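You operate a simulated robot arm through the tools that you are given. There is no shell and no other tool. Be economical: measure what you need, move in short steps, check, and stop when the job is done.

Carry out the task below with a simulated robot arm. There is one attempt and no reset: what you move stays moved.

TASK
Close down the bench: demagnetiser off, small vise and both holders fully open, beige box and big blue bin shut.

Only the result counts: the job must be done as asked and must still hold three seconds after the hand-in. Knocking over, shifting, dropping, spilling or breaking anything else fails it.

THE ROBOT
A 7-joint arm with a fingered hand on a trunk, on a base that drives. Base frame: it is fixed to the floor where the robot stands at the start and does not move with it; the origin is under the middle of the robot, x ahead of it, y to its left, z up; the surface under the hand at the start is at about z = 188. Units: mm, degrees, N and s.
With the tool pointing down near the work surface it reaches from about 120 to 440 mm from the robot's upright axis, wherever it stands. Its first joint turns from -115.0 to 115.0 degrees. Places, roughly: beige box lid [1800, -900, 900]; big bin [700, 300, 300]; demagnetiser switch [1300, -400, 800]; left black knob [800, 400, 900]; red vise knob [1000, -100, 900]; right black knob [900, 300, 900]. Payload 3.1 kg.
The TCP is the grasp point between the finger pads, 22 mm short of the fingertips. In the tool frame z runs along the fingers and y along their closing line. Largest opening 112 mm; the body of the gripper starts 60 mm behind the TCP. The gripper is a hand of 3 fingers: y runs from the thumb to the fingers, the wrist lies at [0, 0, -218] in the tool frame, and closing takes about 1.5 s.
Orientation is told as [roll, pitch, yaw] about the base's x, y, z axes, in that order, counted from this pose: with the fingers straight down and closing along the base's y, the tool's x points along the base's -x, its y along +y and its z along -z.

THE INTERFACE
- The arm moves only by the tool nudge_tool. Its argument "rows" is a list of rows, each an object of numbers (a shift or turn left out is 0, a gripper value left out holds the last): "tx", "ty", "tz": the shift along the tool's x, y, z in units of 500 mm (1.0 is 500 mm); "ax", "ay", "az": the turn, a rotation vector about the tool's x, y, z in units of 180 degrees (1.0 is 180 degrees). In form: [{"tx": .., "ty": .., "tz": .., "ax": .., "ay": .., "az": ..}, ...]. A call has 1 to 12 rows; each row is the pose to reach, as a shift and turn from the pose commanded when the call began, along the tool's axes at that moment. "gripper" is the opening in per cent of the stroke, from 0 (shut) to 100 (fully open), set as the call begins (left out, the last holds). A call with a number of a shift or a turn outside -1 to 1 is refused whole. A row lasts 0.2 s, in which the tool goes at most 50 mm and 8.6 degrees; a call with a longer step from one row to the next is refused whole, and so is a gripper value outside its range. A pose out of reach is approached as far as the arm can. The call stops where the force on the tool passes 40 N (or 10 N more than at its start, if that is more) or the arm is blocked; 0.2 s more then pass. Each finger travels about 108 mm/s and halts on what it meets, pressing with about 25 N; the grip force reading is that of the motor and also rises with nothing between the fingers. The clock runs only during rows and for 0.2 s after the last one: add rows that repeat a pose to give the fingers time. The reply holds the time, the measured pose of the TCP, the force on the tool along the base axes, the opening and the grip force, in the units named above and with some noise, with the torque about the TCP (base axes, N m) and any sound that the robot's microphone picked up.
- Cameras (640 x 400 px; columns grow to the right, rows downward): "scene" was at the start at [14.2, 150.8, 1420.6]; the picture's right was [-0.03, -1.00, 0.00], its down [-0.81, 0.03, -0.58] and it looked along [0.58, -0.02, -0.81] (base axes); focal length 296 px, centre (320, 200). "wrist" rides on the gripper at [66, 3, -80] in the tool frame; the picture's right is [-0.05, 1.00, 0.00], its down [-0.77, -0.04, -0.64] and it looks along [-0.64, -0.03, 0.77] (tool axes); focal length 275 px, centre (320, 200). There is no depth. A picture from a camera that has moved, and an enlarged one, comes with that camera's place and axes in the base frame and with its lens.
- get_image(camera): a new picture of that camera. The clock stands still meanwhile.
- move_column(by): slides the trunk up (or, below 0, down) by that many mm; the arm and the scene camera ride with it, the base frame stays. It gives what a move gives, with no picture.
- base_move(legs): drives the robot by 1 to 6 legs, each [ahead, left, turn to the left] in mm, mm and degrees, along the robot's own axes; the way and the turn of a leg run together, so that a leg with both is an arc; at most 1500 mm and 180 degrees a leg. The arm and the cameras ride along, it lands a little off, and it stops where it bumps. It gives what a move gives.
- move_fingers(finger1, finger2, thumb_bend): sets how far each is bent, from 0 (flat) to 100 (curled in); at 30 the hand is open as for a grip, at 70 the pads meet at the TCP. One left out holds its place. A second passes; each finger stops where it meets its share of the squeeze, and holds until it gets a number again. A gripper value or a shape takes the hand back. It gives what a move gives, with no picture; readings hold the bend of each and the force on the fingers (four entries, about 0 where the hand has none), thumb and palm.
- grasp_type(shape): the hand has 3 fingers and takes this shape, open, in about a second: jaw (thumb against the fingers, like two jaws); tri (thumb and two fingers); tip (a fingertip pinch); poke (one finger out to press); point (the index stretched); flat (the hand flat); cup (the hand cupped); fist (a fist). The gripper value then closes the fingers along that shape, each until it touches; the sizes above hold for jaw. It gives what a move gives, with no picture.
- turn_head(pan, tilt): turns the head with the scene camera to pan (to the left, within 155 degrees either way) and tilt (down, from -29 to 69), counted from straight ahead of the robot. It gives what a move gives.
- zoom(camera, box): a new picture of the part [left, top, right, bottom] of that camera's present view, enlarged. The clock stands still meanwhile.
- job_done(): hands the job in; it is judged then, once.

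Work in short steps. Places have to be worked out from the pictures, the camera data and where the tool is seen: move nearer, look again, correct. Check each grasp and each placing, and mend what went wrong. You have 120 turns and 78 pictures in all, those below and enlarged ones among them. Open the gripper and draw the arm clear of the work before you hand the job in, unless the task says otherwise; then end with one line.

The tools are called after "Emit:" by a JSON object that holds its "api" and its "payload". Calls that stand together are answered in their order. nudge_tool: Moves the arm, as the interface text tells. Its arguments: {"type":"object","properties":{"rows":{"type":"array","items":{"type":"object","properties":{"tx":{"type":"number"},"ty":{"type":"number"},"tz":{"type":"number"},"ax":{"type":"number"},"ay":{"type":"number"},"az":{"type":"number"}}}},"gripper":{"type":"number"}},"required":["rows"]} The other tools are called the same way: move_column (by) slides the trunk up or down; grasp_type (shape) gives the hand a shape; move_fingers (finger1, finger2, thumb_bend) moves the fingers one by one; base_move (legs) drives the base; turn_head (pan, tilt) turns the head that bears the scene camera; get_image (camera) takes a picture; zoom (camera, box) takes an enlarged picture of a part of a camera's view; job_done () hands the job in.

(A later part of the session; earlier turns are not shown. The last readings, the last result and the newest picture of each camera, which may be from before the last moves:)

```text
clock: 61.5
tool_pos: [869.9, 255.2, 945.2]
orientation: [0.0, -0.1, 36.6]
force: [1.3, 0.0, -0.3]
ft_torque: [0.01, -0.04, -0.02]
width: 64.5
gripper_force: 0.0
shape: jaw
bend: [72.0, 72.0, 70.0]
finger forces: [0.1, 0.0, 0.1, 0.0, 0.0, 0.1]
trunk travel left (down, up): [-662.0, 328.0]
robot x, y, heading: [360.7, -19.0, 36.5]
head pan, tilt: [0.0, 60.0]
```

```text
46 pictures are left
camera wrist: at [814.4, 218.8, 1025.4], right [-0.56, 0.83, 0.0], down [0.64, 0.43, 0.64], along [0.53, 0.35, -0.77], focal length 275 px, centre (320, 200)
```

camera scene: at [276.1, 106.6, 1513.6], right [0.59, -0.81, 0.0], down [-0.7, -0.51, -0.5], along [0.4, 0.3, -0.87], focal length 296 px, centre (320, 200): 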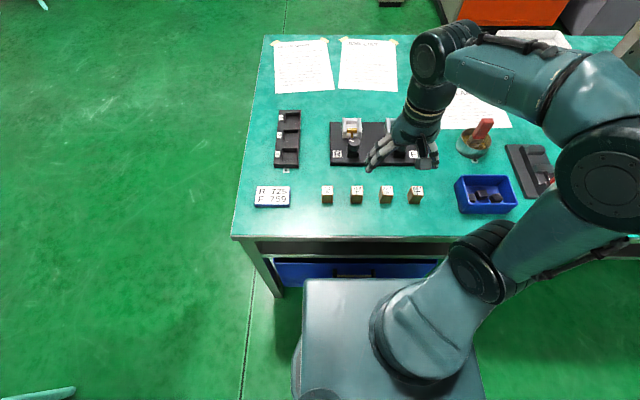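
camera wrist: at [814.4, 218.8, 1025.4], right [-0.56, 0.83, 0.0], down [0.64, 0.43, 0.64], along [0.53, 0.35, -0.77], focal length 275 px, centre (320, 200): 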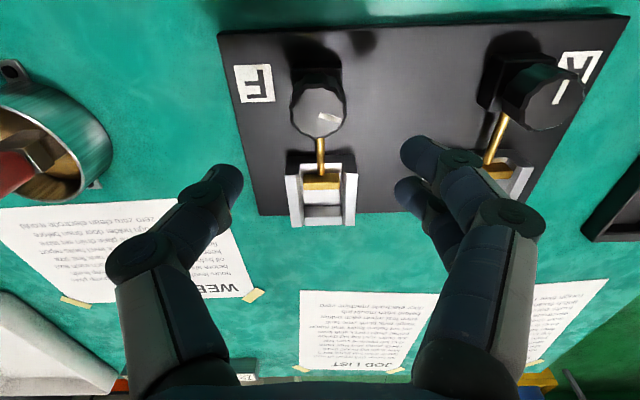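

Knob F is centred likewise. I run the same cycle: pre-turn clockwise, descend, grip, turn counter-clockwise.

Emit:
{"api": "nudge_tool", "payload": {"rows": [{"az": 0.045}, {"az": 0.09}, {"az": 0.135}, {"az": 0.18}, {"az": 0.225}, {"az": 0.23, "ty": 0.004, "tz": 0.05}, {"az": 0.23, "ty": 0.004, "tz": 0.1}, {"az": 0.23, "ty": 0.004, "tz": 0.14}, {"az": 0.23, "ty": 0.004, "tz": 0.157}, {"az": 0.23, "ty": 0.004, "tz": 0.157}], "gripper": 58}}

Emit:
{"api": "nudge_tool", "payload": {"rows": [{}, {}, {}, {}, {}, {"az": -0.045}, {"az": -0.09}, {"az": -0.135}, {"az": -0.18}, {"az": -0.225}, {"az": -0.27}, {"az": -0.315}], "gripper": 0}}

Emit:
{"api": "nudge_tool", "payload": {"rows": [{"az": -0.04}, {"az": -0.08}, {"az": -0.12}]}}

Emit:
{"api": "nudge_tool", "payload": {"rows": [{}, {}, {"tz": -0.05}, {"tz": -0.1}, {"tz": -0.157}, {"tz": -0.157, "az": 0.045}, {"tz": -0.157, "az": 0.09}, {"tz": -0.157, "az": 0.135}, {"tz": -0.157, "az": 0.18}, {"tz": -0.157, "az": 0.205}], "gripper": 58}}

Emit:
{"api": "zoom", "payload": {"camera": "wrist", "box": [240, 80, 400, 240]}}

```text
clock: 63.7
tool_pos: [867.8, 258.1, 866.6]
orientation: [0.0, 0.2, -4.8]
force: [0.8, 0.1, 0.3]
ft_torque: [-0.02, 0.02, 0.02]
width: 64.5
gripper_force: 0.1
shape: jaw
bend: [72.0, 72.0, 70.0]
finger forces: [0.0, 0.1, 0.0, 0.1, 0.0, 0.0]
trunk travel left (down, up): [-662.0, 328.0]
robot x, y, heading: [358.3, -21.7, 36.4]
head pan, tilt: [0.0, 60.0]
```

```text
clock: 66.3
tool_pos: [867.3, 256.3, 866.8]
orientation: [0.1, 0.0, 52.0]
force: [-18.0, -5.3, -8.3]
ft_torque: [-0.02, 0.34, -0.12]
width: 22.9
gripper_force: 25.3
shape: jaw
bend: [71.0, 71.0, 70.0]
finger forces: [17.1, 13.1, 0.0, 0.0, 17.6, 0.1]
trunk travel left (down, up): [-662.0, 328.0]
robot x, y, heading: [359.2, -20.6, 36.6]
head pan, tilt: [0.0, 60.0]
```

```text
clock: 67.1
tool_pos: [867.1, 255.8, 867.7]
orientation: [0.2, -0.1, 73.7]
force: [-16.7, -9.8, -9.6]
ft_torque: [-0.13, 0.34, -0.12]
width: 22.6
gripper_force: 24.6
shape: jaw
bend: [71.0, 71.0, 70.0]
finger forces: [17.6, 13.3, 0.0, 0.0, 16.7, 0.0]
trunk travel left (down, up): [-662.0, 328.0]
robot x, y, heading: [361.7, -19.4, 36.6]
head pan, tilt: [0.0, 60.0]
```

```text
clock: 69.3
tool_pos: [868.4, 255.6, 945.7]
orientation: [0.1, 0.0, 36.3]
force: [0.0, 0.6, -0.2]
ft_torque: [0.01, -0.04, 0.01]
width: 64.8
gripper_force: 0.1
shape: jaw
bend: [72.0, 72.0, 70.0]
finger forces: [0.1, 0.0, 0.0, 0.0, 0.0, 0.0]
trunk travel left (down, up): [-662.0, 328.0]
robot x, y, heading: [361.4, -17.2, 36.7]
head pan, tilt: [0.0, 60.0]
```

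```text
2.50 times, centred on (320, 160) of wrist
camera zoom: at [814.2, 220.0, 1025.5], right [-0.56, 0.83, 0.0], down [0.64, 0.43, 0.64], along [0.53, 0.35, -0.77], focal length 688 px, centre (320, 300)
```

zoom: 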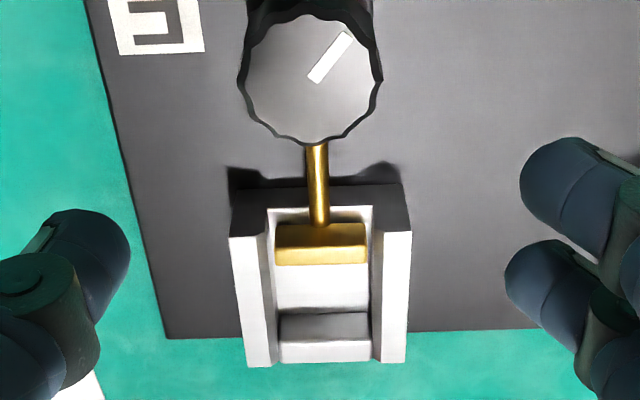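

Jaw F is retracting; pointer about 35° short of R's stop. I repeat the cycle.

Emit:
{"api": "nudge_tool", "payload": {"rows": [{"az": 0.045}, {"az": 0.09}, {"az": 0.135}, {"az": 0.18}, {"az": 0.2}, {"az": 0.2, "tz": 0.05}, {"az": 0.2, "tz": 0.1}, {"az": 0.2, "tz": 0.14}, {"az": 0.2, "tz": 0.157}, {"az": 0.2, "tz": 0.157}], "gripper": 58}}

Emit:
{"api": "nudge_tool", "payload": {"rows": [{}, {}, {}, {}, {}, {"az": -0.045}, {"az": -0.09}, {"az": -0.135}, {"az": -0.18}, {"az": -0.225}, {"az": -0.27}, {"az": -0.315}], "gripper": 0}}

Emit:
{"api": "nudge_tool", "payload": {"rows": [{}, {}, {"tz": -0.05}, {"tz": -0.1}, {"tz": -0.157}, {"tz": -0.157, "az": 0.045}, {"tz": -0.157, "az": 0.09}, {"tz": -0.157, "az": 0.115}], "gripper": 58}}

Emit:
{"api": "get_image", "payload": {"camera": "wrist"}}

Emit:
{"api": "zoom", "payload": {"camera": "wrist", "box": [240, 80, 400, 240]}}

```text
clock: 71.5
tool_pos: [868.9, 256.8, 867.9]
orientation: [0.0, 0.1, 0.6]
force: [-0.1, -0.3, 0.1]
ft_torque: [-0.01, 0.0, 0.0]
width: 64.5
gripper_force: 0.1
shape: jaw
bend: [72.0, 72.0, 70.0]
finger forces: [0.0, 0.1, 0.0, 0.0, 0.0, 0.1]
trunk travel left (down, up): [-662.0, 328.0]
robot x, y, heading: [361.7, -19.1, 36.4]
head pan, tilt: [0.0, 60.0]
```

```text
clock: 74.1
tool_pos: [867.7, 258.4, 868.2]
orientation: [0.0, -0.1, 57.5]
force: [-5.1, 1.7, -0.5]
ft_torque: [0.05, 0.11, -0.36]
width: 23.9
gripper_force: 24.6
shape: jaw
bend: [72.0, 72.0, 70.0]
finger forces: [15.6, 10.9, 0.0, 0.0, 18.3, 0.1]
trunk travel left (down, up): [-662.0, 328.0]
robot x, y, heading: [358.5, -16.0, 36.4]
head pan, tilt: [0.0, 60.0]
```

```text
clock: 75.9
tool_pos: [868.8, 257.0, 945.6]
orientation: [0.1, 0.0, 36.5]
force: [-0.9, -0.3, 0.3]
ft_torque: [0.03, -0.01, -0.02]
width: 64.8
gripper_force: 0.1
shape: jaw
bend: [72.0, 72.0, 70.0]
finger forces: [0.0, 0.0, 0.0, 0.0, 0.1, 0.0]
trunk travel left (down, up): [-662.0, 328.0]
robot x, y, heading: [360.5, -16.5, 36.3]
head pan, tilt: [0.0, 60.0]
```

```text
44 pictures are left
camera wrist: at [814.4, 220.7, 1025.6], right [-0.56, 0.83, 0.0], down [0.64, 0.43, 0.64], along [0.53, 0.35, -0.77], focal length 275 px, centre (320, 200)
```

wrist: 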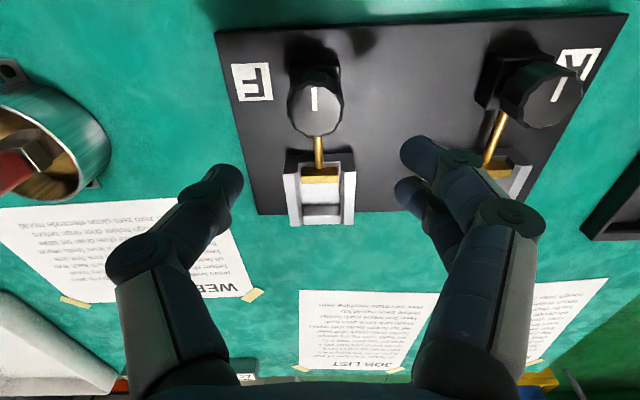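

```text
2.50 times, centred on (320, 160) of wrist
camera zoom: at [814.4, 220.7, 1025.6], right [-0.56, 0.83, 0.0], down [0.64, 0.43, 0.64], along [0.53, 0.35, -0.77], focal length 688 px, centre (320, 300)
```

zoom: 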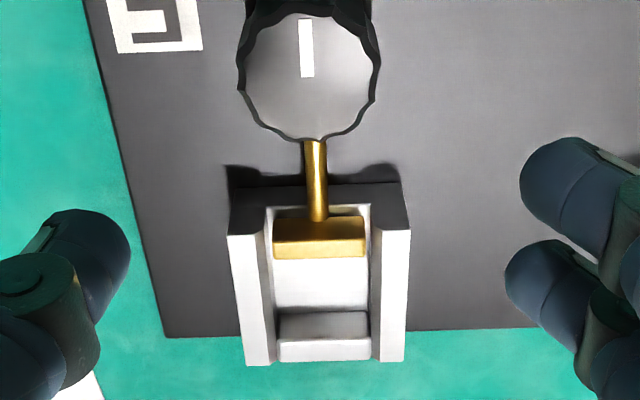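

Both holders are at their open stops. I raise and retract the hand, then strafe right toward the vise.

Emit:
{"api": "nudge_tool", "payload": {"rows": [{"tz": -0.08}, {"tz": -0.16}, {"tz": -0.24}, {"tz": -0.28, "tx": 0.05}, {"tz": -0.28, "tx": 0.13, "ty": 0.03}, {"tz": -0.28, "tx": 0.21, "ty": 0.06}, {"tz": -0.28, "tx": 0.29, "ty": 0.09}, {"tz": -0.28, "tx": 0.37, "ty": 0.12}, {"tz": -0.28, "tx": 0.44, "ty": 0.15}]}}

Emit:
{"api": "base_move", "payload": {"legs": [[0, -440, 0]]}}

Emit:
{"api": "get_image", "payload": {"camera": "wrist"}}

Emit:
{"api": "get_image", "payload": {"camera": "scene"}}

```text
clock: 77.9
tool_pos: [648.5, 180.1, 1085.1]
orientation: [0.1, -0.1, 36.3]
force: [-0.5, -0.2, 0.3]
ft_torque: [0.0, -0.01, 0.0]
width: 64.9
gripper_force: 0.0
shape: jaw
bend: [72.0, 72.0, 70.0]
finger forces: [0.0, 0.0, 0.0, 0.1, 0.1, 0.0]
trunk travel left (down, up): [-662.0, 328.0]
robot x, y, heading: [359.5, -23.3, 36.2]
head pan, tilt: [0.0, 60.0]
```

```text
clock: 80.6
tool_pos: [911.8, -169.0, 1084.9]
orientation: [0.1, -0.1, 37.1]
force: [0.5, -0.2, 0.7]
ft_torque: [-0.03, -0.02, 0.04]
width: 64.7
gripper_force: 0.1
shape: jaw
bend: [72.0, 72.0, 70.0]
finger forces: [0.0, 0.0, 0.0, 0.1, 0.0, 0.0]
trunk travel left (down, up): [-662.0, 328.0]
robot x, y, heading: [626.4, -377.4, 36.9]
head pan, tilt: [0.0, 60.0]
```

```text
42 pictures are left
camera wrist: at [857.4, -206.2, 1165.0], right [-0.57, 0.82, 0.0], down [0.64, 0.44, 0.64], along [0.52, 0.36, -0.77], focal length 275 px, centre (320, 200)
```

wrist: 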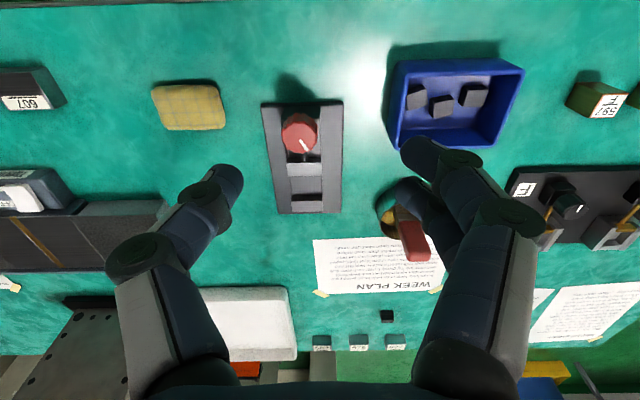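

```text
41 pictures are left
camera scene: at [539.7, -250.3, 1513.7], right [0.6, -0.8, 0.0], down [-0.69, -0.52, -0.5], along [0.4, 0.3, -0.87], focal length 296 px, centre (320, 200)
```

scene: 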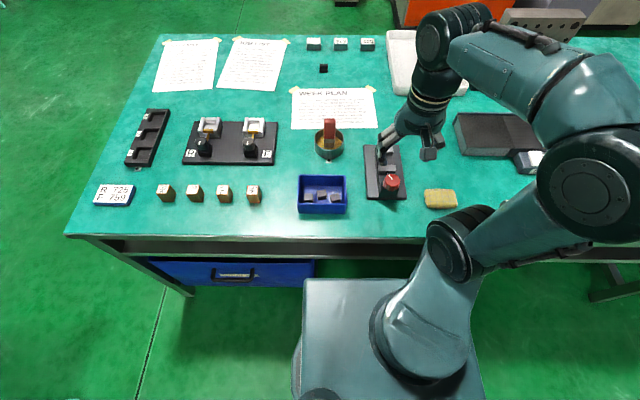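

The vise is near (995, -140); I enlarge it.

Emit:
{"api": "zoom", "payload": {"camera": "wrist", "box": [240, 90, 370, 220]}}

Emit:
{"api": "zoom", "payload": {"camera": "scene", "box": [350, 130, 450, 210]}}

```text
3.08 times, centred on (305, 155) of wrist
camera zoom: at [857.4, -206.2, 1165.0], right [-0.57, 0.82, 0.0], down [0.64, 0.44, 0.64], along [0.52, 0.36, -0.77], focal length 847 px, centre (366, 338)
```

zoom: 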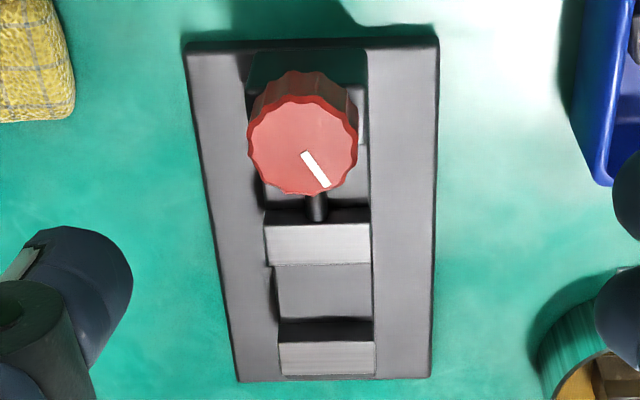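

```text
5.00 times, centred on (400, 170) of scene
camera zoom: at [539.7, -250.3, 1513.7], right [0.6, -0.8, 0.0], down [-0.69, -0.52, -0.5], along [0.4, 0.3, -0.87], focal length 1480 px, centre (-80, 350)
```

zoom: 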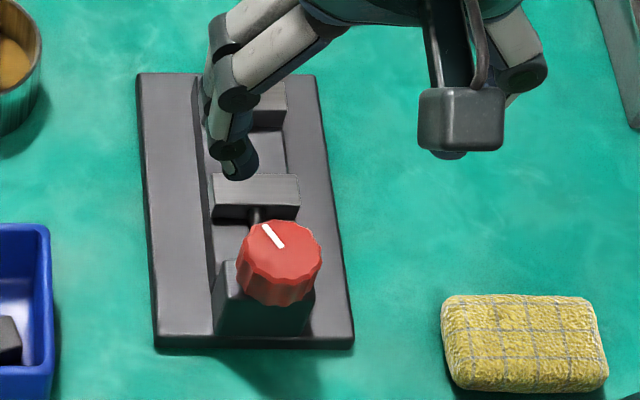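

Vise knob: (989, -144), top z≈880, ~41 mm wide. I move above it with pre-turn, then descend around it.

Emit:
{"api": "nudge_tool", "payload": {"rows": [{"tx": -0.05, "ty": -0.017, "tz": 0.06, "az": 0.045}, {"tx": -0.1, "ty": -0.035, "tz": 0.12, "az": 0.09}, {"tx": -0.153, "ty": -0.052, "tz": 0.18, "az": 0.135}, {"tx": -0.153, "ty": -0.052, "tz": 0.22, "az": 0.18}, {"tx": -0.153, "ty": -0.052, "tz": 0.25, "az": 0.225}, {"tx": -0.153, "ty": -0.052, "tz": 0.25, "az": 0.23}], "gripper": 70}}

Emit:
{"api": "get_image", "payload": {"camera": "wrist"}}

```text
clock: 82.0
tool_pos: [988.1, -143.1, 959.2]
orientation: [0.1, 0.0, -4.5]
force: [0.0, -0.5, 0.0]
ft_torque: [0.03, -0.01, 0.0]
width: 78.2
gripper_force: 0.1
shape: jaw
bend: [67.0, 67.0, 64.0]
finger forces: [0.0, 0.1, 0.0, 0.0, 0.0, 0.1]
trunk travel left (down, up): [-662.0, 328.0]
robot x, y, heading: [623.6, -374.8, 36.9]
head pan, tilt: [0.0, 60.0]
```

```text
38 pictures are left
camera wrist: at [923.0, -134.9, 1039.9], right [0.12, 0.99, 0.0], down [0.77, -0.1, 0.64], along [0.63, -0.08, -0.77], focal length 275 px, centre (320, 200)
```

wrist: 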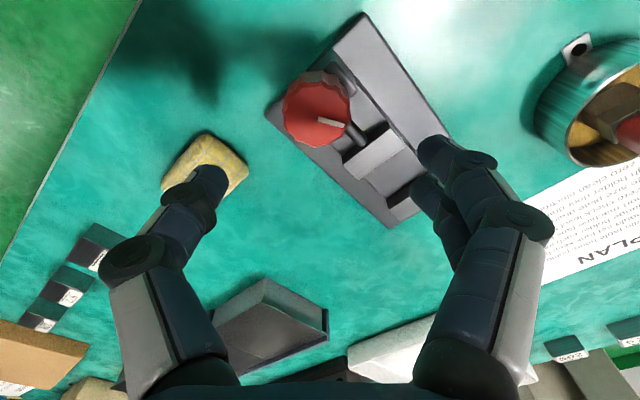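

Knob is centred. I reduce the pre-turn slightly to keep the finger clear of the jaw, and descend.

Emit:
{"api": "nudge_tool", "payload": {"rows": [{"az": -0.045}, {"az": -0.08}, {"az": -0.08}, {"az": -0.08, "tz": 0.05}, {"az": -0.08, "tz": 0.1}, {"az": -0.08, "tz": 0.13}, {"az": -0.08, "tz": 0.146}, {"az": -0.08, "tz": 0.146}], "gripper": 58}}

Emit:
{"api": "nudge_tool", "payload": {"rows": [{}, {}, {}, {}, {}, {"az": -0.045}, {"az": -0.09}, {"az": -0.135}, {"az": -0.18}, {"az": -0.225}, {"az": -0.27}, {"az": -0.3}], "gripper": 0}}

Emit:
{"api": "get_image", "payload": {"camera": "wrist"}}

```text
clock: 83.8
tool_pos: [988.0, -142.1, 886.6]
orientation: [0.0, 0.0, 10.1]
force: [-0.4, 0.4, -0.9]
ft_torque: [0.02, -0.03, -0.01]
width: 65.1
gripper_force: 0.0
shape: jaw
bend: [71.0, 71.0, 70.0]
finger forces: [0.0, 0.0, 0.0, 0.0, 0.0, 0.0]
trunk travel left (down, up): [-662.0, 328.0]
robot x, y, heading: [625.2, -375.5, 37.3]
head pan, tilt: [0.0, 60.0]
```

```text
clock: 86.4
tool_pos: [985.1, -141.8, 886.0]
orientation: [0.0, 0.0, 64.1]
force: [-5.5, 3.4, 3.4]
ft_torque: [0.1, 0.18, -0.05]
width: 31.2
gripper_force: 25.0
shape: jaw
bend: [73.0, 73.0, 70.0]
finger forces: [14.7, 15.2, 0.0, 0.0, 21.2, 0.0]
trunk travel left (down, up): [-662.0, 328.0]
robot x, y, heading: [627.6, -373.2, 36.7]
head pan, tilt: [0.0, 60.0]
```

```text
37 pictures are left
camera wrist: at [954.8, -200.6, 966.7], right [-0.88, 0.48, 0.0], down [0.37, 0.68, 0.64], along [0.3, 0.56, -0.77], focal length 275 px, centre (320, 200)
```

wrist: 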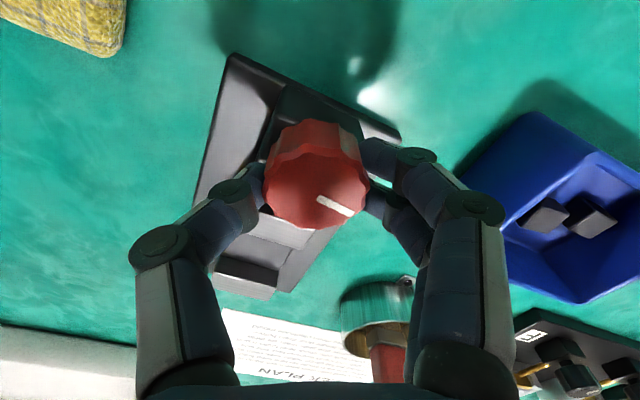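

It turned 54° freely. I release, rise and check the jaw gap from hover.

Emit:
{"api": "nudge_tool", "payload": {"rows": [{}, {}, {"tz": -0.05}, {"tz": -0.1}, {"tz": -0.146}, {"tz": -0.146, "az": 0.045}, {"tz": -0.146, "az": 0.09}, {"tz": -0.146, "az": 0.135}, {"tz": -0.146, "az": 0.15}], "gripper": 58}}

Emit:
{"api": "zoom", "payload": {"camera": "wrist", "box": [240, 80, 400, 240]}}

```text
clock: 88.4
tool_pos: [987.5, -143.5, 960.8]
orientation: [0.1, -0.1, 37.0]
force: [0.5, -0.9, -0.7]
ft_torque: [0.01, -0.01, -0.02]
width: 64.6
gripper_force: 0.0
shape: jaw
bend: [72.0, 72.0, 70.0]
finger forces: [0.0, 0.0, 0.2, 0.0, 0.0, 0.0]
trunk travel left (down, up): [-662.0, 328.0]
robot x, y, heading: [623.0, -378.1, 36.7]
head pan, tilt: [0.0, 60.0]
```

```text
2.50 times, centred on (320, 160) of wrist
camera zoom: at [933.5, -179.7, 1039.9], right [-0.56, 0.83, 0.0], down [0.64, 0.43, 0.64], along [0.52, 0.36, -0.77], focal length 688 px, centre (320, 300)
```

zoom: 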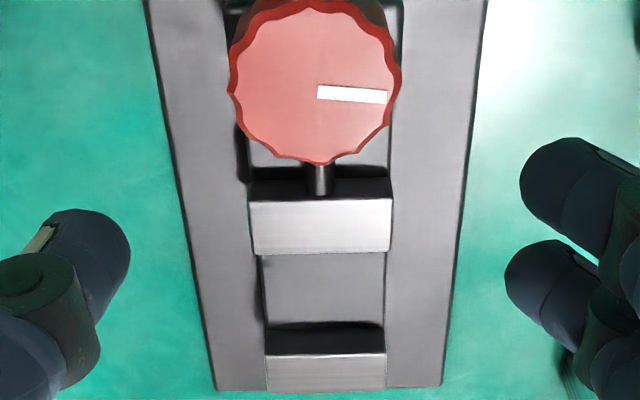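

I run another counter-clockwise cycle and compare from the same pose.

Emit:
{"api": "nudge_tool", "payload": {"rows": [{"az": 0.045}, {"az": 0.09}, {"az": 0.135}, {"az": 0.18}, {"az": 0.2}, {"az": 0.2, "tz": 0.05}, {"az": 0.2, "tz": 0.1}, {"az": 0.2, "tz": 0.13}, {"az": 0.2, "tz": 0.148}, {"az": 0.2, "tz": 0.148}], "gripper": 58}}

Emit:
{"api": "nudge_tool", "payload": {"rows": [{}, {}, {}, {}, {}, {"az": -0.045}, {"az": -0.09}, {"az": -0.135}, {"az": -0.18}, {"az": -0.225}, {"az": -0.27}, {"az": -0.315}], "gripper": 0}}

Emit:
{"api": "nudge_tool", "payload": {"rows": [{"az": -0.04}, {"az": -0.08}]}}

Emit:
{"api": "nudge_tool", "payload": {"rows": [{}, {}, {"tz": -0.05}, {"tz": -0.1}, {"tz": -0.148}, {"tz": -0.148, "az": 0.045}, {"tz": -0.148, "az": 0.09}, {"tz": -0.148, "az": 0.135}, {"tz": -0.148, "az": 0.18}, {"tz": -0.148, "az": 0.195}], "gripper": 58}}

Emit:
{"api": "zoom", "payload": {"camera": "wrist", "box": [240, 80, 400, 240]}}

```text
clock: 90.6
tool_pos: [986.6, -144.3, 886.9]
orientation: [0.0, 0.1, 1.1]
force: [-0.4, 0.4, 0.3]
ft_torque: [0.01, 0.0, 0.0]
width: 64.5
gripper_force: 0.0
shape: jaw
bend: [72.0, 72.0, 70.0]
finger forces: [0.0, 0.1, 0.0, 0.1, 0.1, 0.1]
trunk travel left (down, up): [-662.0, 328.0]
robot x, y, heading: [627.0, -376.0, 37.0]
head pan, tilt: [0.0, 60.0]
```

```text
clock: 93.2
tool_pos: [986.3, -144.3, 886.7]
orientation: [0.1, 0.0, 57.9]
force: [-10.5, -5.4, -7.6]
ft_torque: [-0.08, 0.24, -0.07]
width: 30.7
gripper_force: 25.2
shape: jaw
bend: [73.0, 73.0, 70.0]
finger forces: [15.2, 13.0, 0.1, 0.0, 21.2, 0.1]
trunk travel left (down, up): [-662.0, 328.0]
robot x, y, heading: [622.9, -378.5, 36.7]
head pan, tilt: [0.0, 60.0]
```

```text
clock: 93.8
tool_pos: [986.7, -145.5, 887.8]
orientation: [0.1, 0.0, 72.4]
force: [-11.4, -9.4, -9.6]
ft_torque: [-0.15, 0.24, -0.06]
width: 30.0
gripper_force: 24.9
shape: jaw
bend: [73.0, 73.0, 70.0]
finger forces: [15.8, 13.2, 0.1, 0.0, 20.2, 0.0]
trunk travel left (down, up): [-662.0, 328.0]
robot x, y, heading: [625.7, -375.0, 36.7]
head pan, tilt: [0.0, 60.0]
```

```text
clock: 96.0
tool_pos: [988.1, -143.6, 961.1]
orientation: [0.1, 0.0, 36.9]
force: [0.2, -0.3, -0.1]
ft_torque: [0.0, 0.03, 0.0]
width: 64.5
gripper_force: 0.1
shape: jaw
bend: [72.0, 72.0, 70.0]
finger forces: [0.0, 0.0, 0.0, 0.0, 0.0, 0.0]
trunk travel left (down, up): [-662.0, 328.0]
robot x, y, heading: [622.5, -373.3, 37.1]
head pan, tilt: [0.0, 60.0]
```

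```text
2.50 times, centred on (320, 160) of wrist
camera zoom: at [933.6, -179.9, 1040.0], right [-0.56, 0.83, 0.0], down [0.64, 0.43, 0.64], along [0.52, 0.36, -0.77], focal length 688 px, centre (320, 300)
```

zoom: 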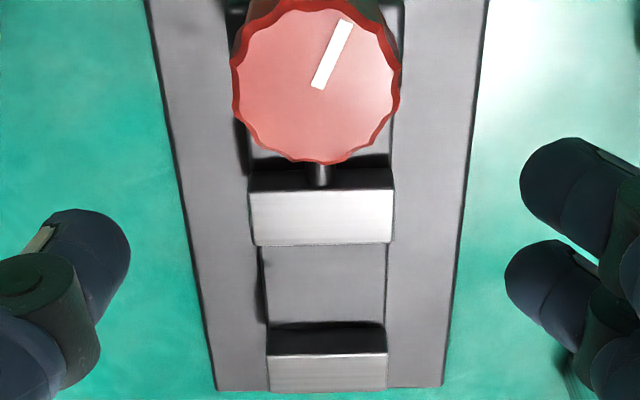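

CCW opens the vise (jaw edge 253→245 px). Another cycle.

Emit:
{"api": "nudge_tool", "payload": {"rows": [{"az": 0.045}, {"az": 0.09}, {"az": 0.135}, {"az": 0.18}, {"az": 0.2}, {"az": 0.2, "tz": 0.05}, {"az": 0.2, "tz": 0.1}, {"az": 0.2, "tz": 0.13}, {"az": 0.2, "tz": 0.148}, {"az": 0.2, "tz": 0.148}], "gripper": 58}}

Emit:
{"api": "nudge_tool", "payload": {"rows": [{}, {}, {}, {}, {}, {"az": -0.045}, {"az": -0.09}, {"az": -0.135}, {"az": -0.18}, {"az": -0.225}, {"az": -0.27}, {"az": -0.315}], "gripper": 0}}

Emit:
{"api": "nudge_tool", "payload": {"rows": [{"az": -0.04}, {"az": -0.08}]}}

Emit:
{"api": "nudge_tool", "payload": {"rows": [{}, {}, {"tz": -0.05}, {"tz": -0.1}, {"tz": -0.148}, {"tz": -0.148, "az": 0.045}, {"tz": -0.148, "az": 0.09}, {"tz": -0.148, "az": 0.135}, {"tz": -0.148, "az": 0.18}, {"tz": -0.148, "az": 0.195}], "gripper": 58}}

Emit:
{"api": "zoom", "payload": {"camera": "wrist", "box": [240, 80, 400, 240]}}

```text
clock: 98.2
tool_pos: [988.8, -142.8, 885.1]
orientation: [0.1, 0.0, 1.1]
force: [-0.1, 0.1, -0.1]
ft_torque: [-0.02, -0.02, 0.03]
width: 64.7
gripper_force: 0.0
shape: jaw
bend: [72.0, 72.0, 70.0]
finger forces: [0.0, 0.0, 0.0, 0.0, 0.0, 0.0]
trunk travel left (down, up): [-662.0, 328.0]
robot x, y, heading: [625.3, -380.2, 36.8]
head pan, tilt: [0.0, 60.0]
```

```text
clock: 100.8
tool_pos: [989.9, -137.4, 884.9]
orientation: [0.0, -0.1, 58.0]
force: [8.6, 20.9, -0.3]
ft_torque: [0.32, -0.07, -0.5]
width: 29.5
gripper_force: 24.3
shape: jaw
bend: [73.0, 73.0, 71.0]
finger forces: [14.8, 18.8, 0.0, 0.1, 17.3, 0.0]
trunk travel left (down, up): [-662.0, 328.0]
robot x, y, heading: [622.0, -375.7, 36.9]
head pan, tilt: [0.0, 60.0]
```

```text
clock: 101.4
tool_pos: [989.7, -135.6, 884.5]
orientation: [-0.2, -0.1, 72.4]
force: [5.9, 36.6, 0.1]
ft_torque: [0.55, -0.02, -0.72]
width: 27.4
gripper_force: 24.8
shape: jaw
bend: [73.0, 73.0, 71.0]
finger forces: [18.9, 24.5, 0.0, 0.0, 15.3, 0.0]
trunk travel left (down, up): [-662.0, 328.0]
robot x, y, heading: [624.2, -376.6, 36.9]
head pan, tilt: [0.0, 60.0]
```

```text
clock: 103.6
tool_pos: [987.0, -143.5, 960.5]
orientation: [0.1, -0.1, 37.0]
force: [0.4, 0.5, -0.3]
ft_torque: [-0.01, -0.02, 0.0]
width: 64.7
gripper_force: 0.0
shape: jaw
bend: [72.0, 72.0, 70.0]
finger forces: [0.0, 0.0, 0.0, 0.0, 0.0, 0.0]
trunk travel left (down, up): [-662.0, 328.0]
robot x, y, heading: [625.8, -376.9, 37.1]
head pan, tilt: [0.0, 60.0]
```

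```text
2.50 times, centred on (320, 160) of wrist
camera zoom: at [933.5, -180.3, 1040.2], right [-0.56, 0.83, 0.0], down [0.64, 0.43, 0.64], along [0.52, 0.36, -0.77], focal length 688 px, centre (320, 300)
```

zoom: 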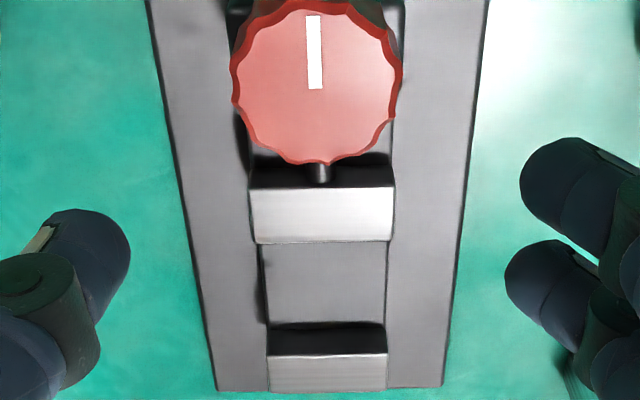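

The vise is at its open stop too, undisturbed. Next I raise/retract the hand and strafe to the demagnetiser.

Emit:
{"api": "nudge_tool", "payload": {"rows": [{"tz": -0.08}, {"tz": -0.16}, {"tz": -0.24}, {"tz": -0.25, "tx": 0.08}, {"tz": -0.25, "tx": 0.15, "ty": 0.05}]}}

Emit:
{"api": "base_move", "payload": {"legs": [[0, -410, 0]]}}

Emit:
{"api": "get_image", "payload": {"camera": "wrist"}}

Emit:
{"api": "get_image", "payload": {"camera": "scene"}}

```text
clock: 104.8
tool_pos: [912.9, -172.6, 1084.4]
orientation: [0.1, 0.0, 37.0]
force: [-0.9, -0.1, -0.1]
ft_torque: [0.02, 0.0, 0.06]
width: 64.6
gripper_force: 0.2
shape: jaw
bend: [72.0, 72.0, 70.0]
finger forces: [0.1, 0.0, 0.0, 0.0, 0.0, 0.1]
trunk travel left (down, up): [-662.0, 328.0]
robot x, y, heading: [620.6, -371.2, 36.8]
head pan, tilt: [0.0, 60.0]
```

```text
clock: 107.3
tool_pos: [1159.5, -498.4, 1083.9]
orientation: [0.1, 0.0, 37.3]
force: [-0.1, 0.2, -0.7]
ft_torque: [0.04, -0.02, -0.01]
width: 64.6
gripper_force: 0.1
shape: jaw
bend: [72.0, 72.0, 70.0]
finger forces: [0.1, 0.1, 0.0, 0.1, 0.0, 0.0]
trunk travel left (down, up): [-662.0, 328.0]
robot x, y, heading: [871.2, -707.9, 37.0]
head pan, tilt: [0.0, 60.0]
```

```text
33 pictures are left
camera wrist: at [1106.5, -536.2, 1164.2], right [-0.57, 0.82, 0.0], down [0.64, 0.44, 0.64], along [0.52, 0.36, -0.77], focal length 275 px, centre (320, 200)
```

wrist: 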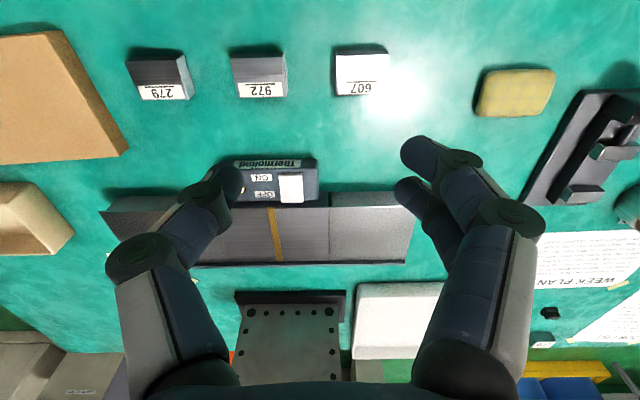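

```text
32 pictures are left
camera scene: at [787.5, -580.1, 1513.7], right [0.6, -0.8, 0.0], down [-0.69, -0.52, -0.5], along [0.4, 0.3, -0.87], focal length 296 px, centre (320, 200)
```

scene: 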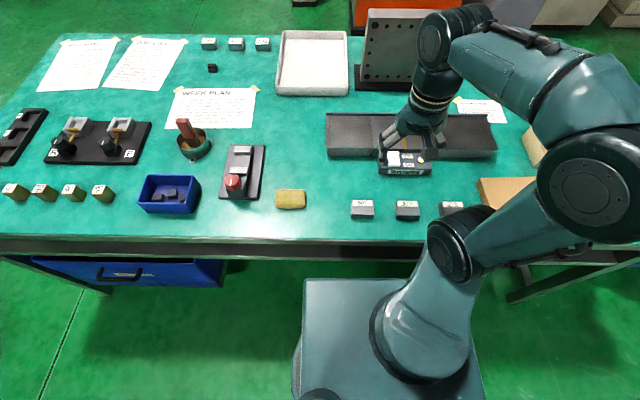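

Fingers hide part of the switch box; I enlarge it in both views.

Emit:
{"api": "zoom", "payload": {"camera": "wrist", "box": [200, 140, 340, 220]}}

Emit:
{"api": "zoom", "payload": {"camera": "scene", "box": [370, 130, 450, 190]}}

```text
4.57 times, centred on (270, 180) of wrist
camera zoom: at [1106.5, -536.2, 1164.2], right [-0.57, 0.82, 0.0], down [0.64, 0.44, 0.64], along [0.52, 0.36, -0.77], focal length 1258 px, centre (549, 291)
```

zoom: 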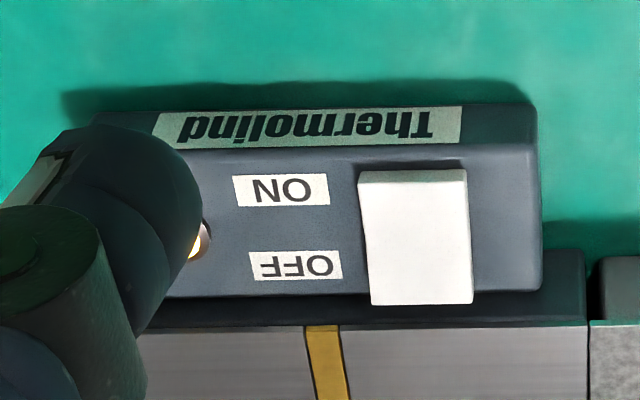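

```text
6.67 times, centred on (410, 160) of scene
camera zoom: at [787.5, -580.1, 1513.7], right [0.6, -0.8, 0.0], down [-0.69, -0.52, -0.5], along [0.4, 0.3, -0.87], focal length 1974 px, centre (-280, 467)
```

zoom: 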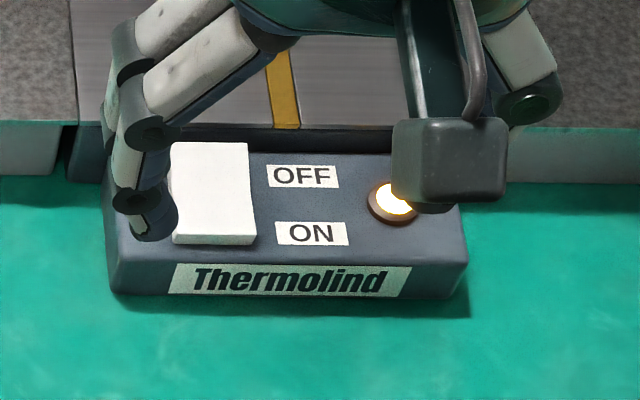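

The rocker stands on ON (near side down, lamp lit); its far (OFF) half rises to z≈859 near (1331, -431). I close the fingers, turn the hand 90° so the pads line up across the rocker, and hover over the OFF half.

Emit:
{"api": "nudge_tool", "payload": {"rows": [{"tx": -0.06, "ty": -0.017, "tz": 0.04, "az": 0.042}, {"tx": -0.12, "ty": -0.034, "tz": 0.08, "az": 0.084}, {"tx": -0.18, "ty": -0.051, "tz": 0.12, "az": 0.126}, {"tx": -0.24, "ty": -0.068, "tz": 0.16, "az": 0.168}, {"tx": -0.3, "ty": -0.085, "tz": 0.2, "az": 0.21}, {"tx": -0.3546, "ty": -0.1006, "tz": 0.24, "az": 0.252}, {"tx": -0.3546, "ty": -0.1006, "tz": 0.27, "az": 0.294}, {"tx": -0.3546, "ty": -0.1006, "tz": 0.3, "az": 0.336}, {"tx": -0.3546, "ty": -0.1006, "tz": 0.308, "az": 0.378}, {"tx": -0.3546, "ty": -0.1006, "tz": 0.308, "az": 0.42}, {"tx": -0.3546, "ty": -0.1006, "tz": 0.308, "az": 0.462}, {"tx": -0.3546, "ty": -0.1006, "tz": 0.308, "az": 0.507}], "gripper": 0}}

Emit:
{"api": "get_image", "payload": {"camera": "wrist"}}

Emit:
{"api": "zoom", "payload": {"camera": "scene", "box": [350, 100, 470, 190]}}

```text
clock: 109.9
tool_pos: [1331.7, -431.1, 930.1]
orientation: [0.0, -0.1, -54.2]
force: [-0.5, -0.3, -0.4]
ft_torque: [-0.02, 0.02, -0.02]
width: 0.1
gripper_force: 24.6
shape: jaw
bend: [66.0, 66.0, 75.0]
finger forces: [0.0, 0.0, 0.0, 0.0, 0.1, 0.0]
trunk travel left (down, up): [-662.0, 328.0]
robot x, y, heading: [874.8, -706.4, 37.0]
head pan, tilt: [0.0, 60.0]
```

```text
29 pictures are left
camera wrist: at [1296.0, -375.2, 1010.3], right [0.84, 0.55, 0.0], down [0.42, -0.65, 0.64], along [0.35, -0.53, -0.77], focal length 275 px, centre (320, 200)
```

wrist: 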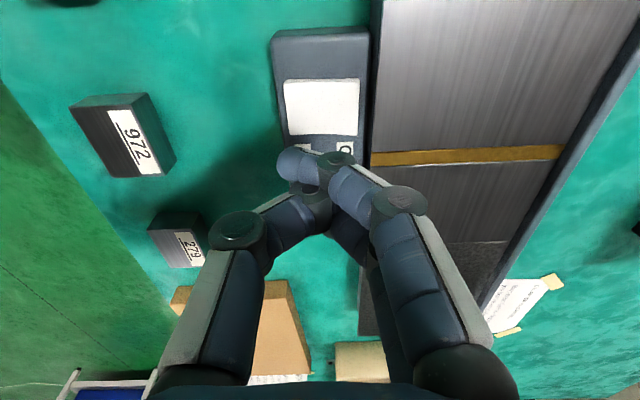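

```text
4.44 times, centred on (410, 145) of scene
camera zoom: at [787.0, -579.2, 1513.6], right [0.6, -0.8, 0.0], down [-0.69, -0.52, -0.5], along [0.4, 0.3, -0.87], focal length 1316 px, centre (-80, 444)
```

zoom: 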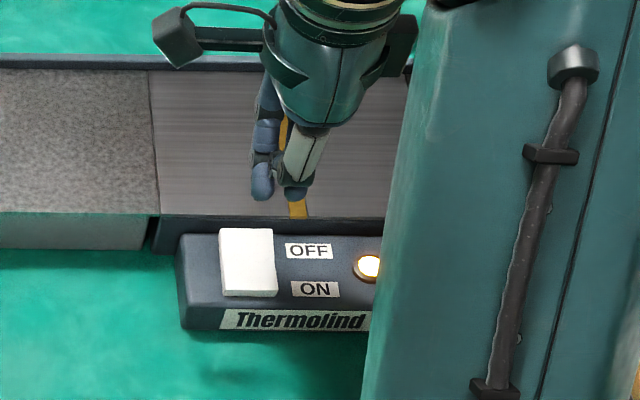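

Refined: rocker spans about 38 mm, OFF half centre near (1334, -424). I correct by ~7 mm and press down slowly.

Emit:
{"api": "nudge_tool", "payload": {"rows": [{"tx": 0.009, "ty": 0.012}, {"tx": 0.009, "ty": 0.012, "tz": 0.05}, {"tx": 0.009, "ty": 0.012, "tz": 0.08}, {"tx": 0.009, "ty": 0.012, "tz": 0.096}, {"tx": 0.009, "ty": 0.012, "tz": 0.104}, {"tx": 0.009, "ty": 0.012, "tz": 0.112}, {"tx": 0.009, "ty": 0.012, "tz": 0.12}, {"tx": 0.009, "ty": 0.012, "tz": 0.128}, {"tx": 0.009, "ty": 0.012, "tz": 0.136}, {"tx": 0.009, "ty": 0.012, "tz": 0.144}]}}

Emit:
{"api": "zoom", "payload": {"camera": "scene", "box": [350, 100, 470, 190]}}

```text
clock: 112.1
tool_pos: [1334.3, -423.0, 858.4]
orientation: [0.1, 0.1, -53.9]
force: [0.4, 0.5, 3.5]
ft_torque: [-0.07, -0.02, 0.03]
width: 0.1
gripper_force: 25.2
shape: jaw
bend: [67.0, 67.0, 75.0]
finger forces: [0.0, 0.0, 0.0, 0.0, 0.1, 0.0]
trunk travel left (down, up): [-662.0, 328.0]
robot x, y, heading: [874.4, -703.9, 37.1]
head pan, tilt: [0.0, 60.0]
```

```text
4.44 times, centred on (410, 145) of scene
camera zoom: at [786.5, -579.7, 1513.7], right [0.6, -0.8, 0.0], down [-0.69, -0.52, -0.5], along [0.4, 0.3, -0.87], focal length 1316 px, centre (-80, 444)
```

zoom: 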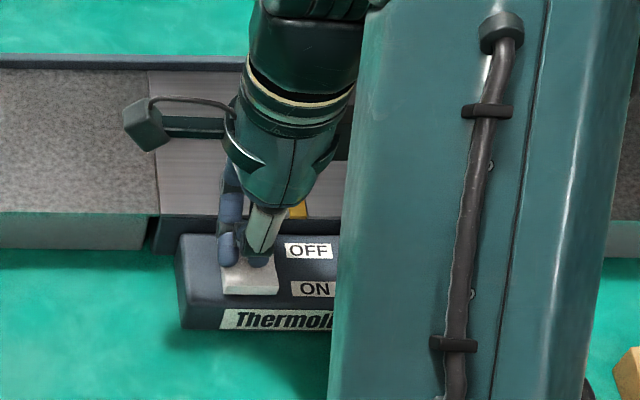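

Light contact (3.5 N). I press a bit further.

Emit:
{"api": "nudge_tool", "payload": {"rows": [{"tz": 0.006}, {"tz": 0.012}, {"tz": 0.018}, {"tz": 0.024}, {"tz": 0.03}]}}

Emit:
{"api": "nudge_tool", "payload": {"rows": [{"tz": -0.04}, {"tz": -0.12}, {"tz": -0.2}, {"tz": -0.3}, {"tz": -0.34}]}}

Emit:
{"api": "get_image", "payload": {"camera": "wrist"}}

Emit:
{"api": "zoom", "payload": {"camera": "scene", "box": [350, 100, 470, 190]}}

```text
clock: 112.9
tool_pos: [1332.3, -424.6, 854.3]
orientation: [0.5, 0.0, -53.9]
force: [-3.4, -1.4, 29.8]
ft_torque: [-0.05, 0.11, 0.0]
width: 0.2
gripper_force: 24.9
shape: jaw
bend: [72.0, 72.0, 79.0]
finger forces: [11.6, 11.7, 0.1, 0.1, 23.8, 0.0]
trunk travel left (down, up): [-662.0, 328.0]
robot x, y, heading: [874.1, -706.4, 37.1]
head pan, tilt: [0.0, 60.0]
heard: click, click, click
stopped in row 4: the force on the tool passed its limit at 44 N (the readings are from after the stop); the commanded pose is now the measured one
```

```text
clock: 114.1
tool_pos: [1334.9, -423.4, 1019.6]
orientation: [0.2, 0.0, -54.0]
force: [0.8, 0.1, 0.3]
ft_torque: [-0.02, 0.01, 0.05]
width: 0.0
gripper_force: 25.4
shape: jaw
bend: [68.0, 68.0, 76.0]
finger forces: [0.0, 0.0, 0.1, 0.0, 0.0, 0.1]
trunk travel left (down, up): [-662.0, 328.0]
robot x, y, heading: [871.3, -707.0, 37.3]
head pan, tilt: [0.0, 60.0]
heard: click
```

```text
26 pictures are left
camera wrist: at [1298.5, -368.9, 1099.8], right [0.84, 0.55, 0.0], down [0.42, -0.65, 0.64], along [0.35, -0.53, -0.77], focal length 275 px, centre (320, 200)
```

wrist: 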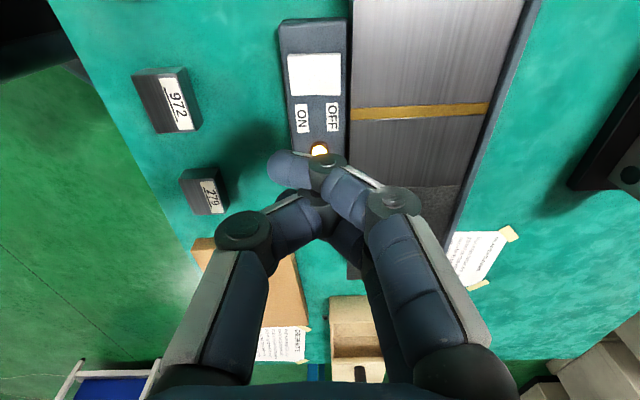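

```text
4.44 times, centred on (410, 145) of scene
camera zoom: at [787.5, -579.2, 1513.6], right [0.6, -0.8, 0.0], down [-0.69, -0.52, -0.5], along [0.4, 0.3, -0.87], focal length 1316 px, centre (-80, 444)
```

zoom: 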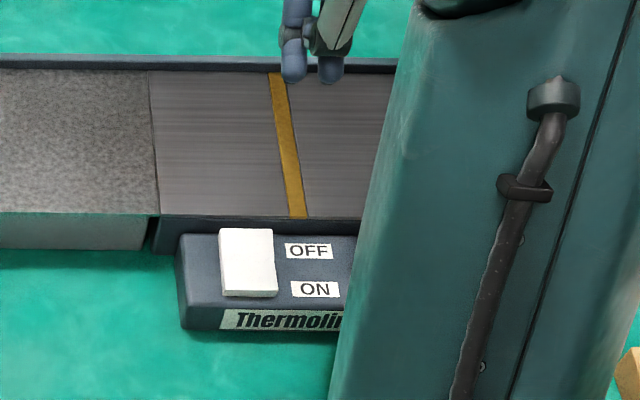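

The clicks came in an even number and the lamp is still lit: I pressed too near the pivot (tips seen at mid-rocker). I hover again 9 mm further toward the far edge and press.

Emit:
{"api": "nudge_tool", "payload": {"rows": [{"ty": 0.019, "tz": 0.08}, {"ty": 0.019, "tz": 0.16}, {"ty": 0.019, "tz": 0.24}, {"ty": 0.019, "tz": 0.29}, {"ty": 0.019, "tz": 0.305}, {"ty": 0.019, "tz": 0.313}, {"ty": 0.019, "tz": 0.319}, {"ty": 0.019, "tz": 0.325}, {"ty": 0.019, "tz": 0.331}]}}

Emit:
{"api": "zoom", "payload": {"camera": "scene", "box": [370, 130, 450, 190]}}

```text
clock: 116.1
tool_pos: [1341.0, -417.6, 856.9]
orientation: [0.3, 0.0, -54.0]
force: [-1.8, -1.0, 12.0]
ft_torque: [0.07, -0.04, -0.01]
width: 0.0
gripper_force: 24.8
shape: jaw
bend: [69.0, 69.0, 78.0]
finger forces: [0.0, 0.0, 0.0, 0.0, 20.5, 0.0]
trunk travel left (down, up): [-662.0, 328.0]
robot x, y, heading: [871.2, -704.2, 37.4]
head pan, tilt: [0.0, 60.0]
```

```text
6.67 times, centred on (410, 160) of scene
camera zoom: at [785.2, -580.5, 1513.8], right [0.6, -0.8, 0.0], down [-0.69, -0.52, -0.5], along [0.4, 0.3, -0.87], focal length 1974 px, centre (-280, 467)
```

zoom: 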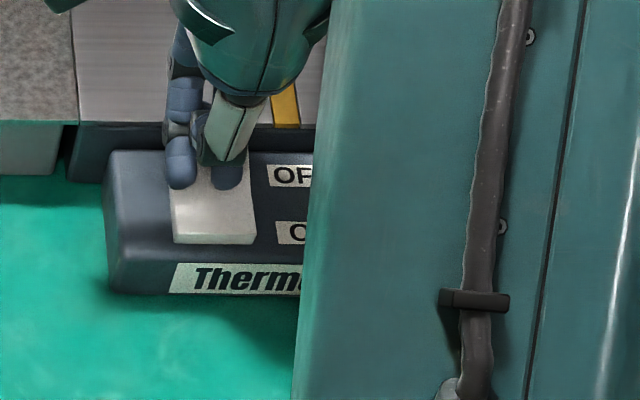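

Now the tip sits on the OFF half; only the thumb bears. I press further.

Emit:
{"api": "nudge_tool", "payload": {"rows": [{"tz": 0.004}, {"tz": 0.008}, {"tz": 0.012}, {"tz": 0.016}, {"tz": 0.02}, {"tz": 0.024}]}}

Emit:
{"api": "nudge_tool", "payload": {"rows": [{"tz": -0.01}, {"tz": -0.06}, {"tz": -0.14}, {"tz": -0.22}, {"tz": -0.32}]}}

Emit:
{"api": "zoom", "payload": {"camera": "wrist", "box": [240, 10, 400, 180]}}

```text
clock: 117.0
tool_pos: [1340.1, -418.3, 852.0]
orientation: [0.6, 0.0, -54.0]
force: [-5.2, -2.7, 27.2]
ft_torque: [-0.1, 0.14, 0.0]
width: 0.1
gripper_force: 25.0
shape: jaw
bend: [71.0, 71.0, 78.0]
finger forces: [12.1, 12.0, 0.0, 0.0, 21.4, 0.0]
trunk travel left (down, up): [-662.0, 328.0]
robot x, y, heading: [872.1, -702.3, 36.9]
head pan, tilt: [0.0, 60.0]
stopped in row 4: the force on the tool passed its limit at 42 N (the readings are from after the stop); the commanded pose is now the measured one
```

```text
clock: 118.2
tool_pos: [1340.7, -419.0, 1009.4]
orientation: [0.3, 0.0, -54.1]
force: [-0.3, 0.3, -0.4]
ft_torque: [0.0, -0.01, -0.02]
width: 0.0
gripper_force: 24.8
shape: jaw
bend: [68.0, 68.0, 76.0]
finger forces: [0.0, 0.0, 0.0, 0.1, 0.0, 0.1]
trunk travel left (down, up): [-662.0, 328.0]
robot x, y, heading: [873.7, -706.1, 37.1]
head pan, tilt: [0.0, 60.0]
```

```text
2.35 times, centred on (320, 95) of wrist
camera zoom: at [1304.3, -363.4, 1089.3], right [0.84, 0.55, 0.01], down [0.42, -0.65, 0.64], along [0.35, -0.53, -0.77], focal length 648 px, centre (320, 447)
```

zoom: 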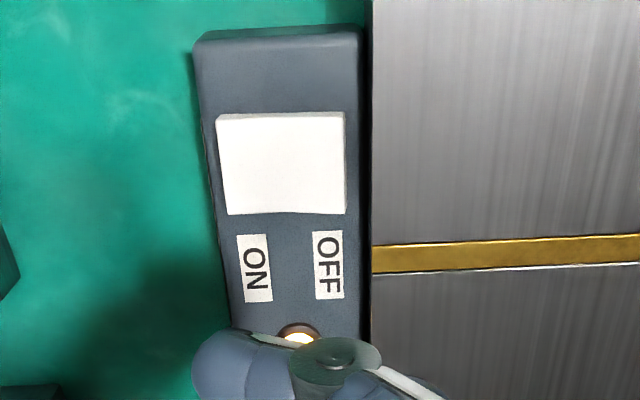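

No click this time. I check the rocker's tilt and the lamp from the scene camera.

Emit:
{"api": "zoom", "payload": {"camera": "scene", "box": [370, 130, 450, 190]}}

```text
6.67 times, centred on (410, 160) of scene
camera zoom: at [786.3, -579.9, 1513.5], right [0.6, -0.8, 0.0], down [-0.69, -0.52, -0.5], along [0.4, 0.3, -0.87], focal length 1974 px, centre (-280, 467)
```

zoom: 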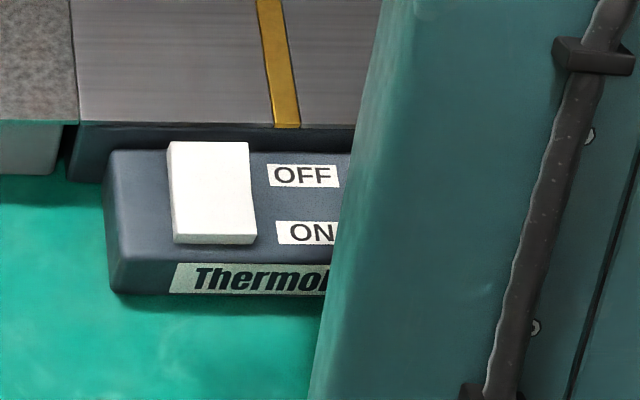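

Still ON: with closed jaws the three fingertips span too much (thumb near the pivot, fingers on the block behind). I take the "poke" shape and look where the single tip is.

Emit:
{"api": "grasp_type", "payload": {"shape": "poke"}}

Emit:
{"api": "get_image", "payload": {"camera": "wrist"}}

Emit:
{"api": "zoom", "payload": {"camera": "scene", "box": [350, 70, 470, 190]}}

```text
clock: 119.1
tool_pos: [1340.9, -418.0, 1007.4]
orientation: [0.3, 0.0, -53.9]
force: [-0.5, -0.1, 0.3]
ft_torque: [-0.01, 0.0, -0.02]
width: 0.0
gripper_force: 0.2
shape: poke
bend: [100.0, 100.0, 100.0]
finger forces: [0.0, 0.0, 0.0, 0.0, 0.1, 0.0]
trunk travel left (down, up): [-662.0, 328.0]
robot x, y, heading: [868.2, -705.1, 36.9]
head pan, tilt: [0.0, 60.0]
```

```text
21 pictures are left
camera wrist: at [1304.9, -362.9, 1088.2], right [0.84, 0.55, 0.01], down [0.42, -0.65, 0.64], along [0.35, -0.53, -0.77], focal length 275 px, centre (320, 200)
```

wrist: 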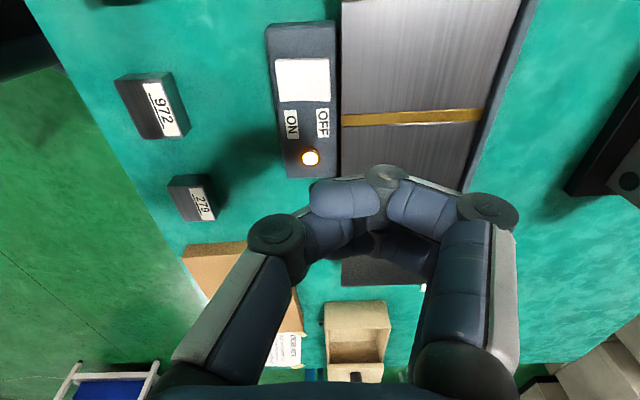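

```text
3.33 times, centred on (410, 130) of scene
camera zoom: at [787.0, -579.4, 1513.6], right [0.6, -0.8, 0.0], down [-0.69, -0.52, -0.5], along [0.4, 0.3, -0.87], focal length 987 px, centre (20, 433)
```

zoom: 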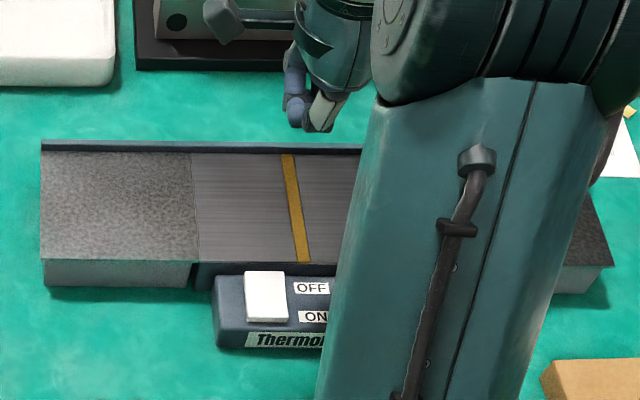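

Poke curls all fingers here, so I instead curl both fingers and leave only the thumb half-extended as a presser.

Emit:
{"api": "move_fingers", "payload": {"finger1": 100, "finger2": 100, "thumb_bend": 40}}

Emit:
{"api": "get_image", "payload": {"camera": "wrist"}}

```text
clock: 120.1
tool_pos: [1340.8, -419.2, 1007.9]
orientation: [0.3, 0.1, -53.9]
force: [-0.2, 0.8, 1.0]
ft_torque: [-0.01, -0.01, -0.01]
width: 17.5
gripper_force: 0.0
shape: fingers
bend: [85.0, 85.0, 52.0]
finger forces: [0.0, 0.1, 0.1, 0.1, 0.0, 0.0]
trunk travel left (down, up): [-662.0, 328.0]
robot x, y, heading: [875.6, -704.3, 36.9]
head pan, tilt: [0.0, 60.0]
```

```text
19 pictures are left
camera wrist: at [1305.0, -362.9, 1088.4], right [0.84, 0.55, 0.01], down [0.42, -0.65, 0.64], along [0.35, -0.53, -0.77], focal length 275 px, centre (320, 200)
```

wrist: 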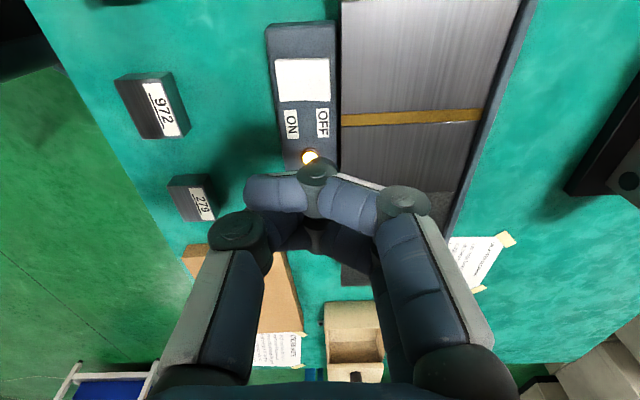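

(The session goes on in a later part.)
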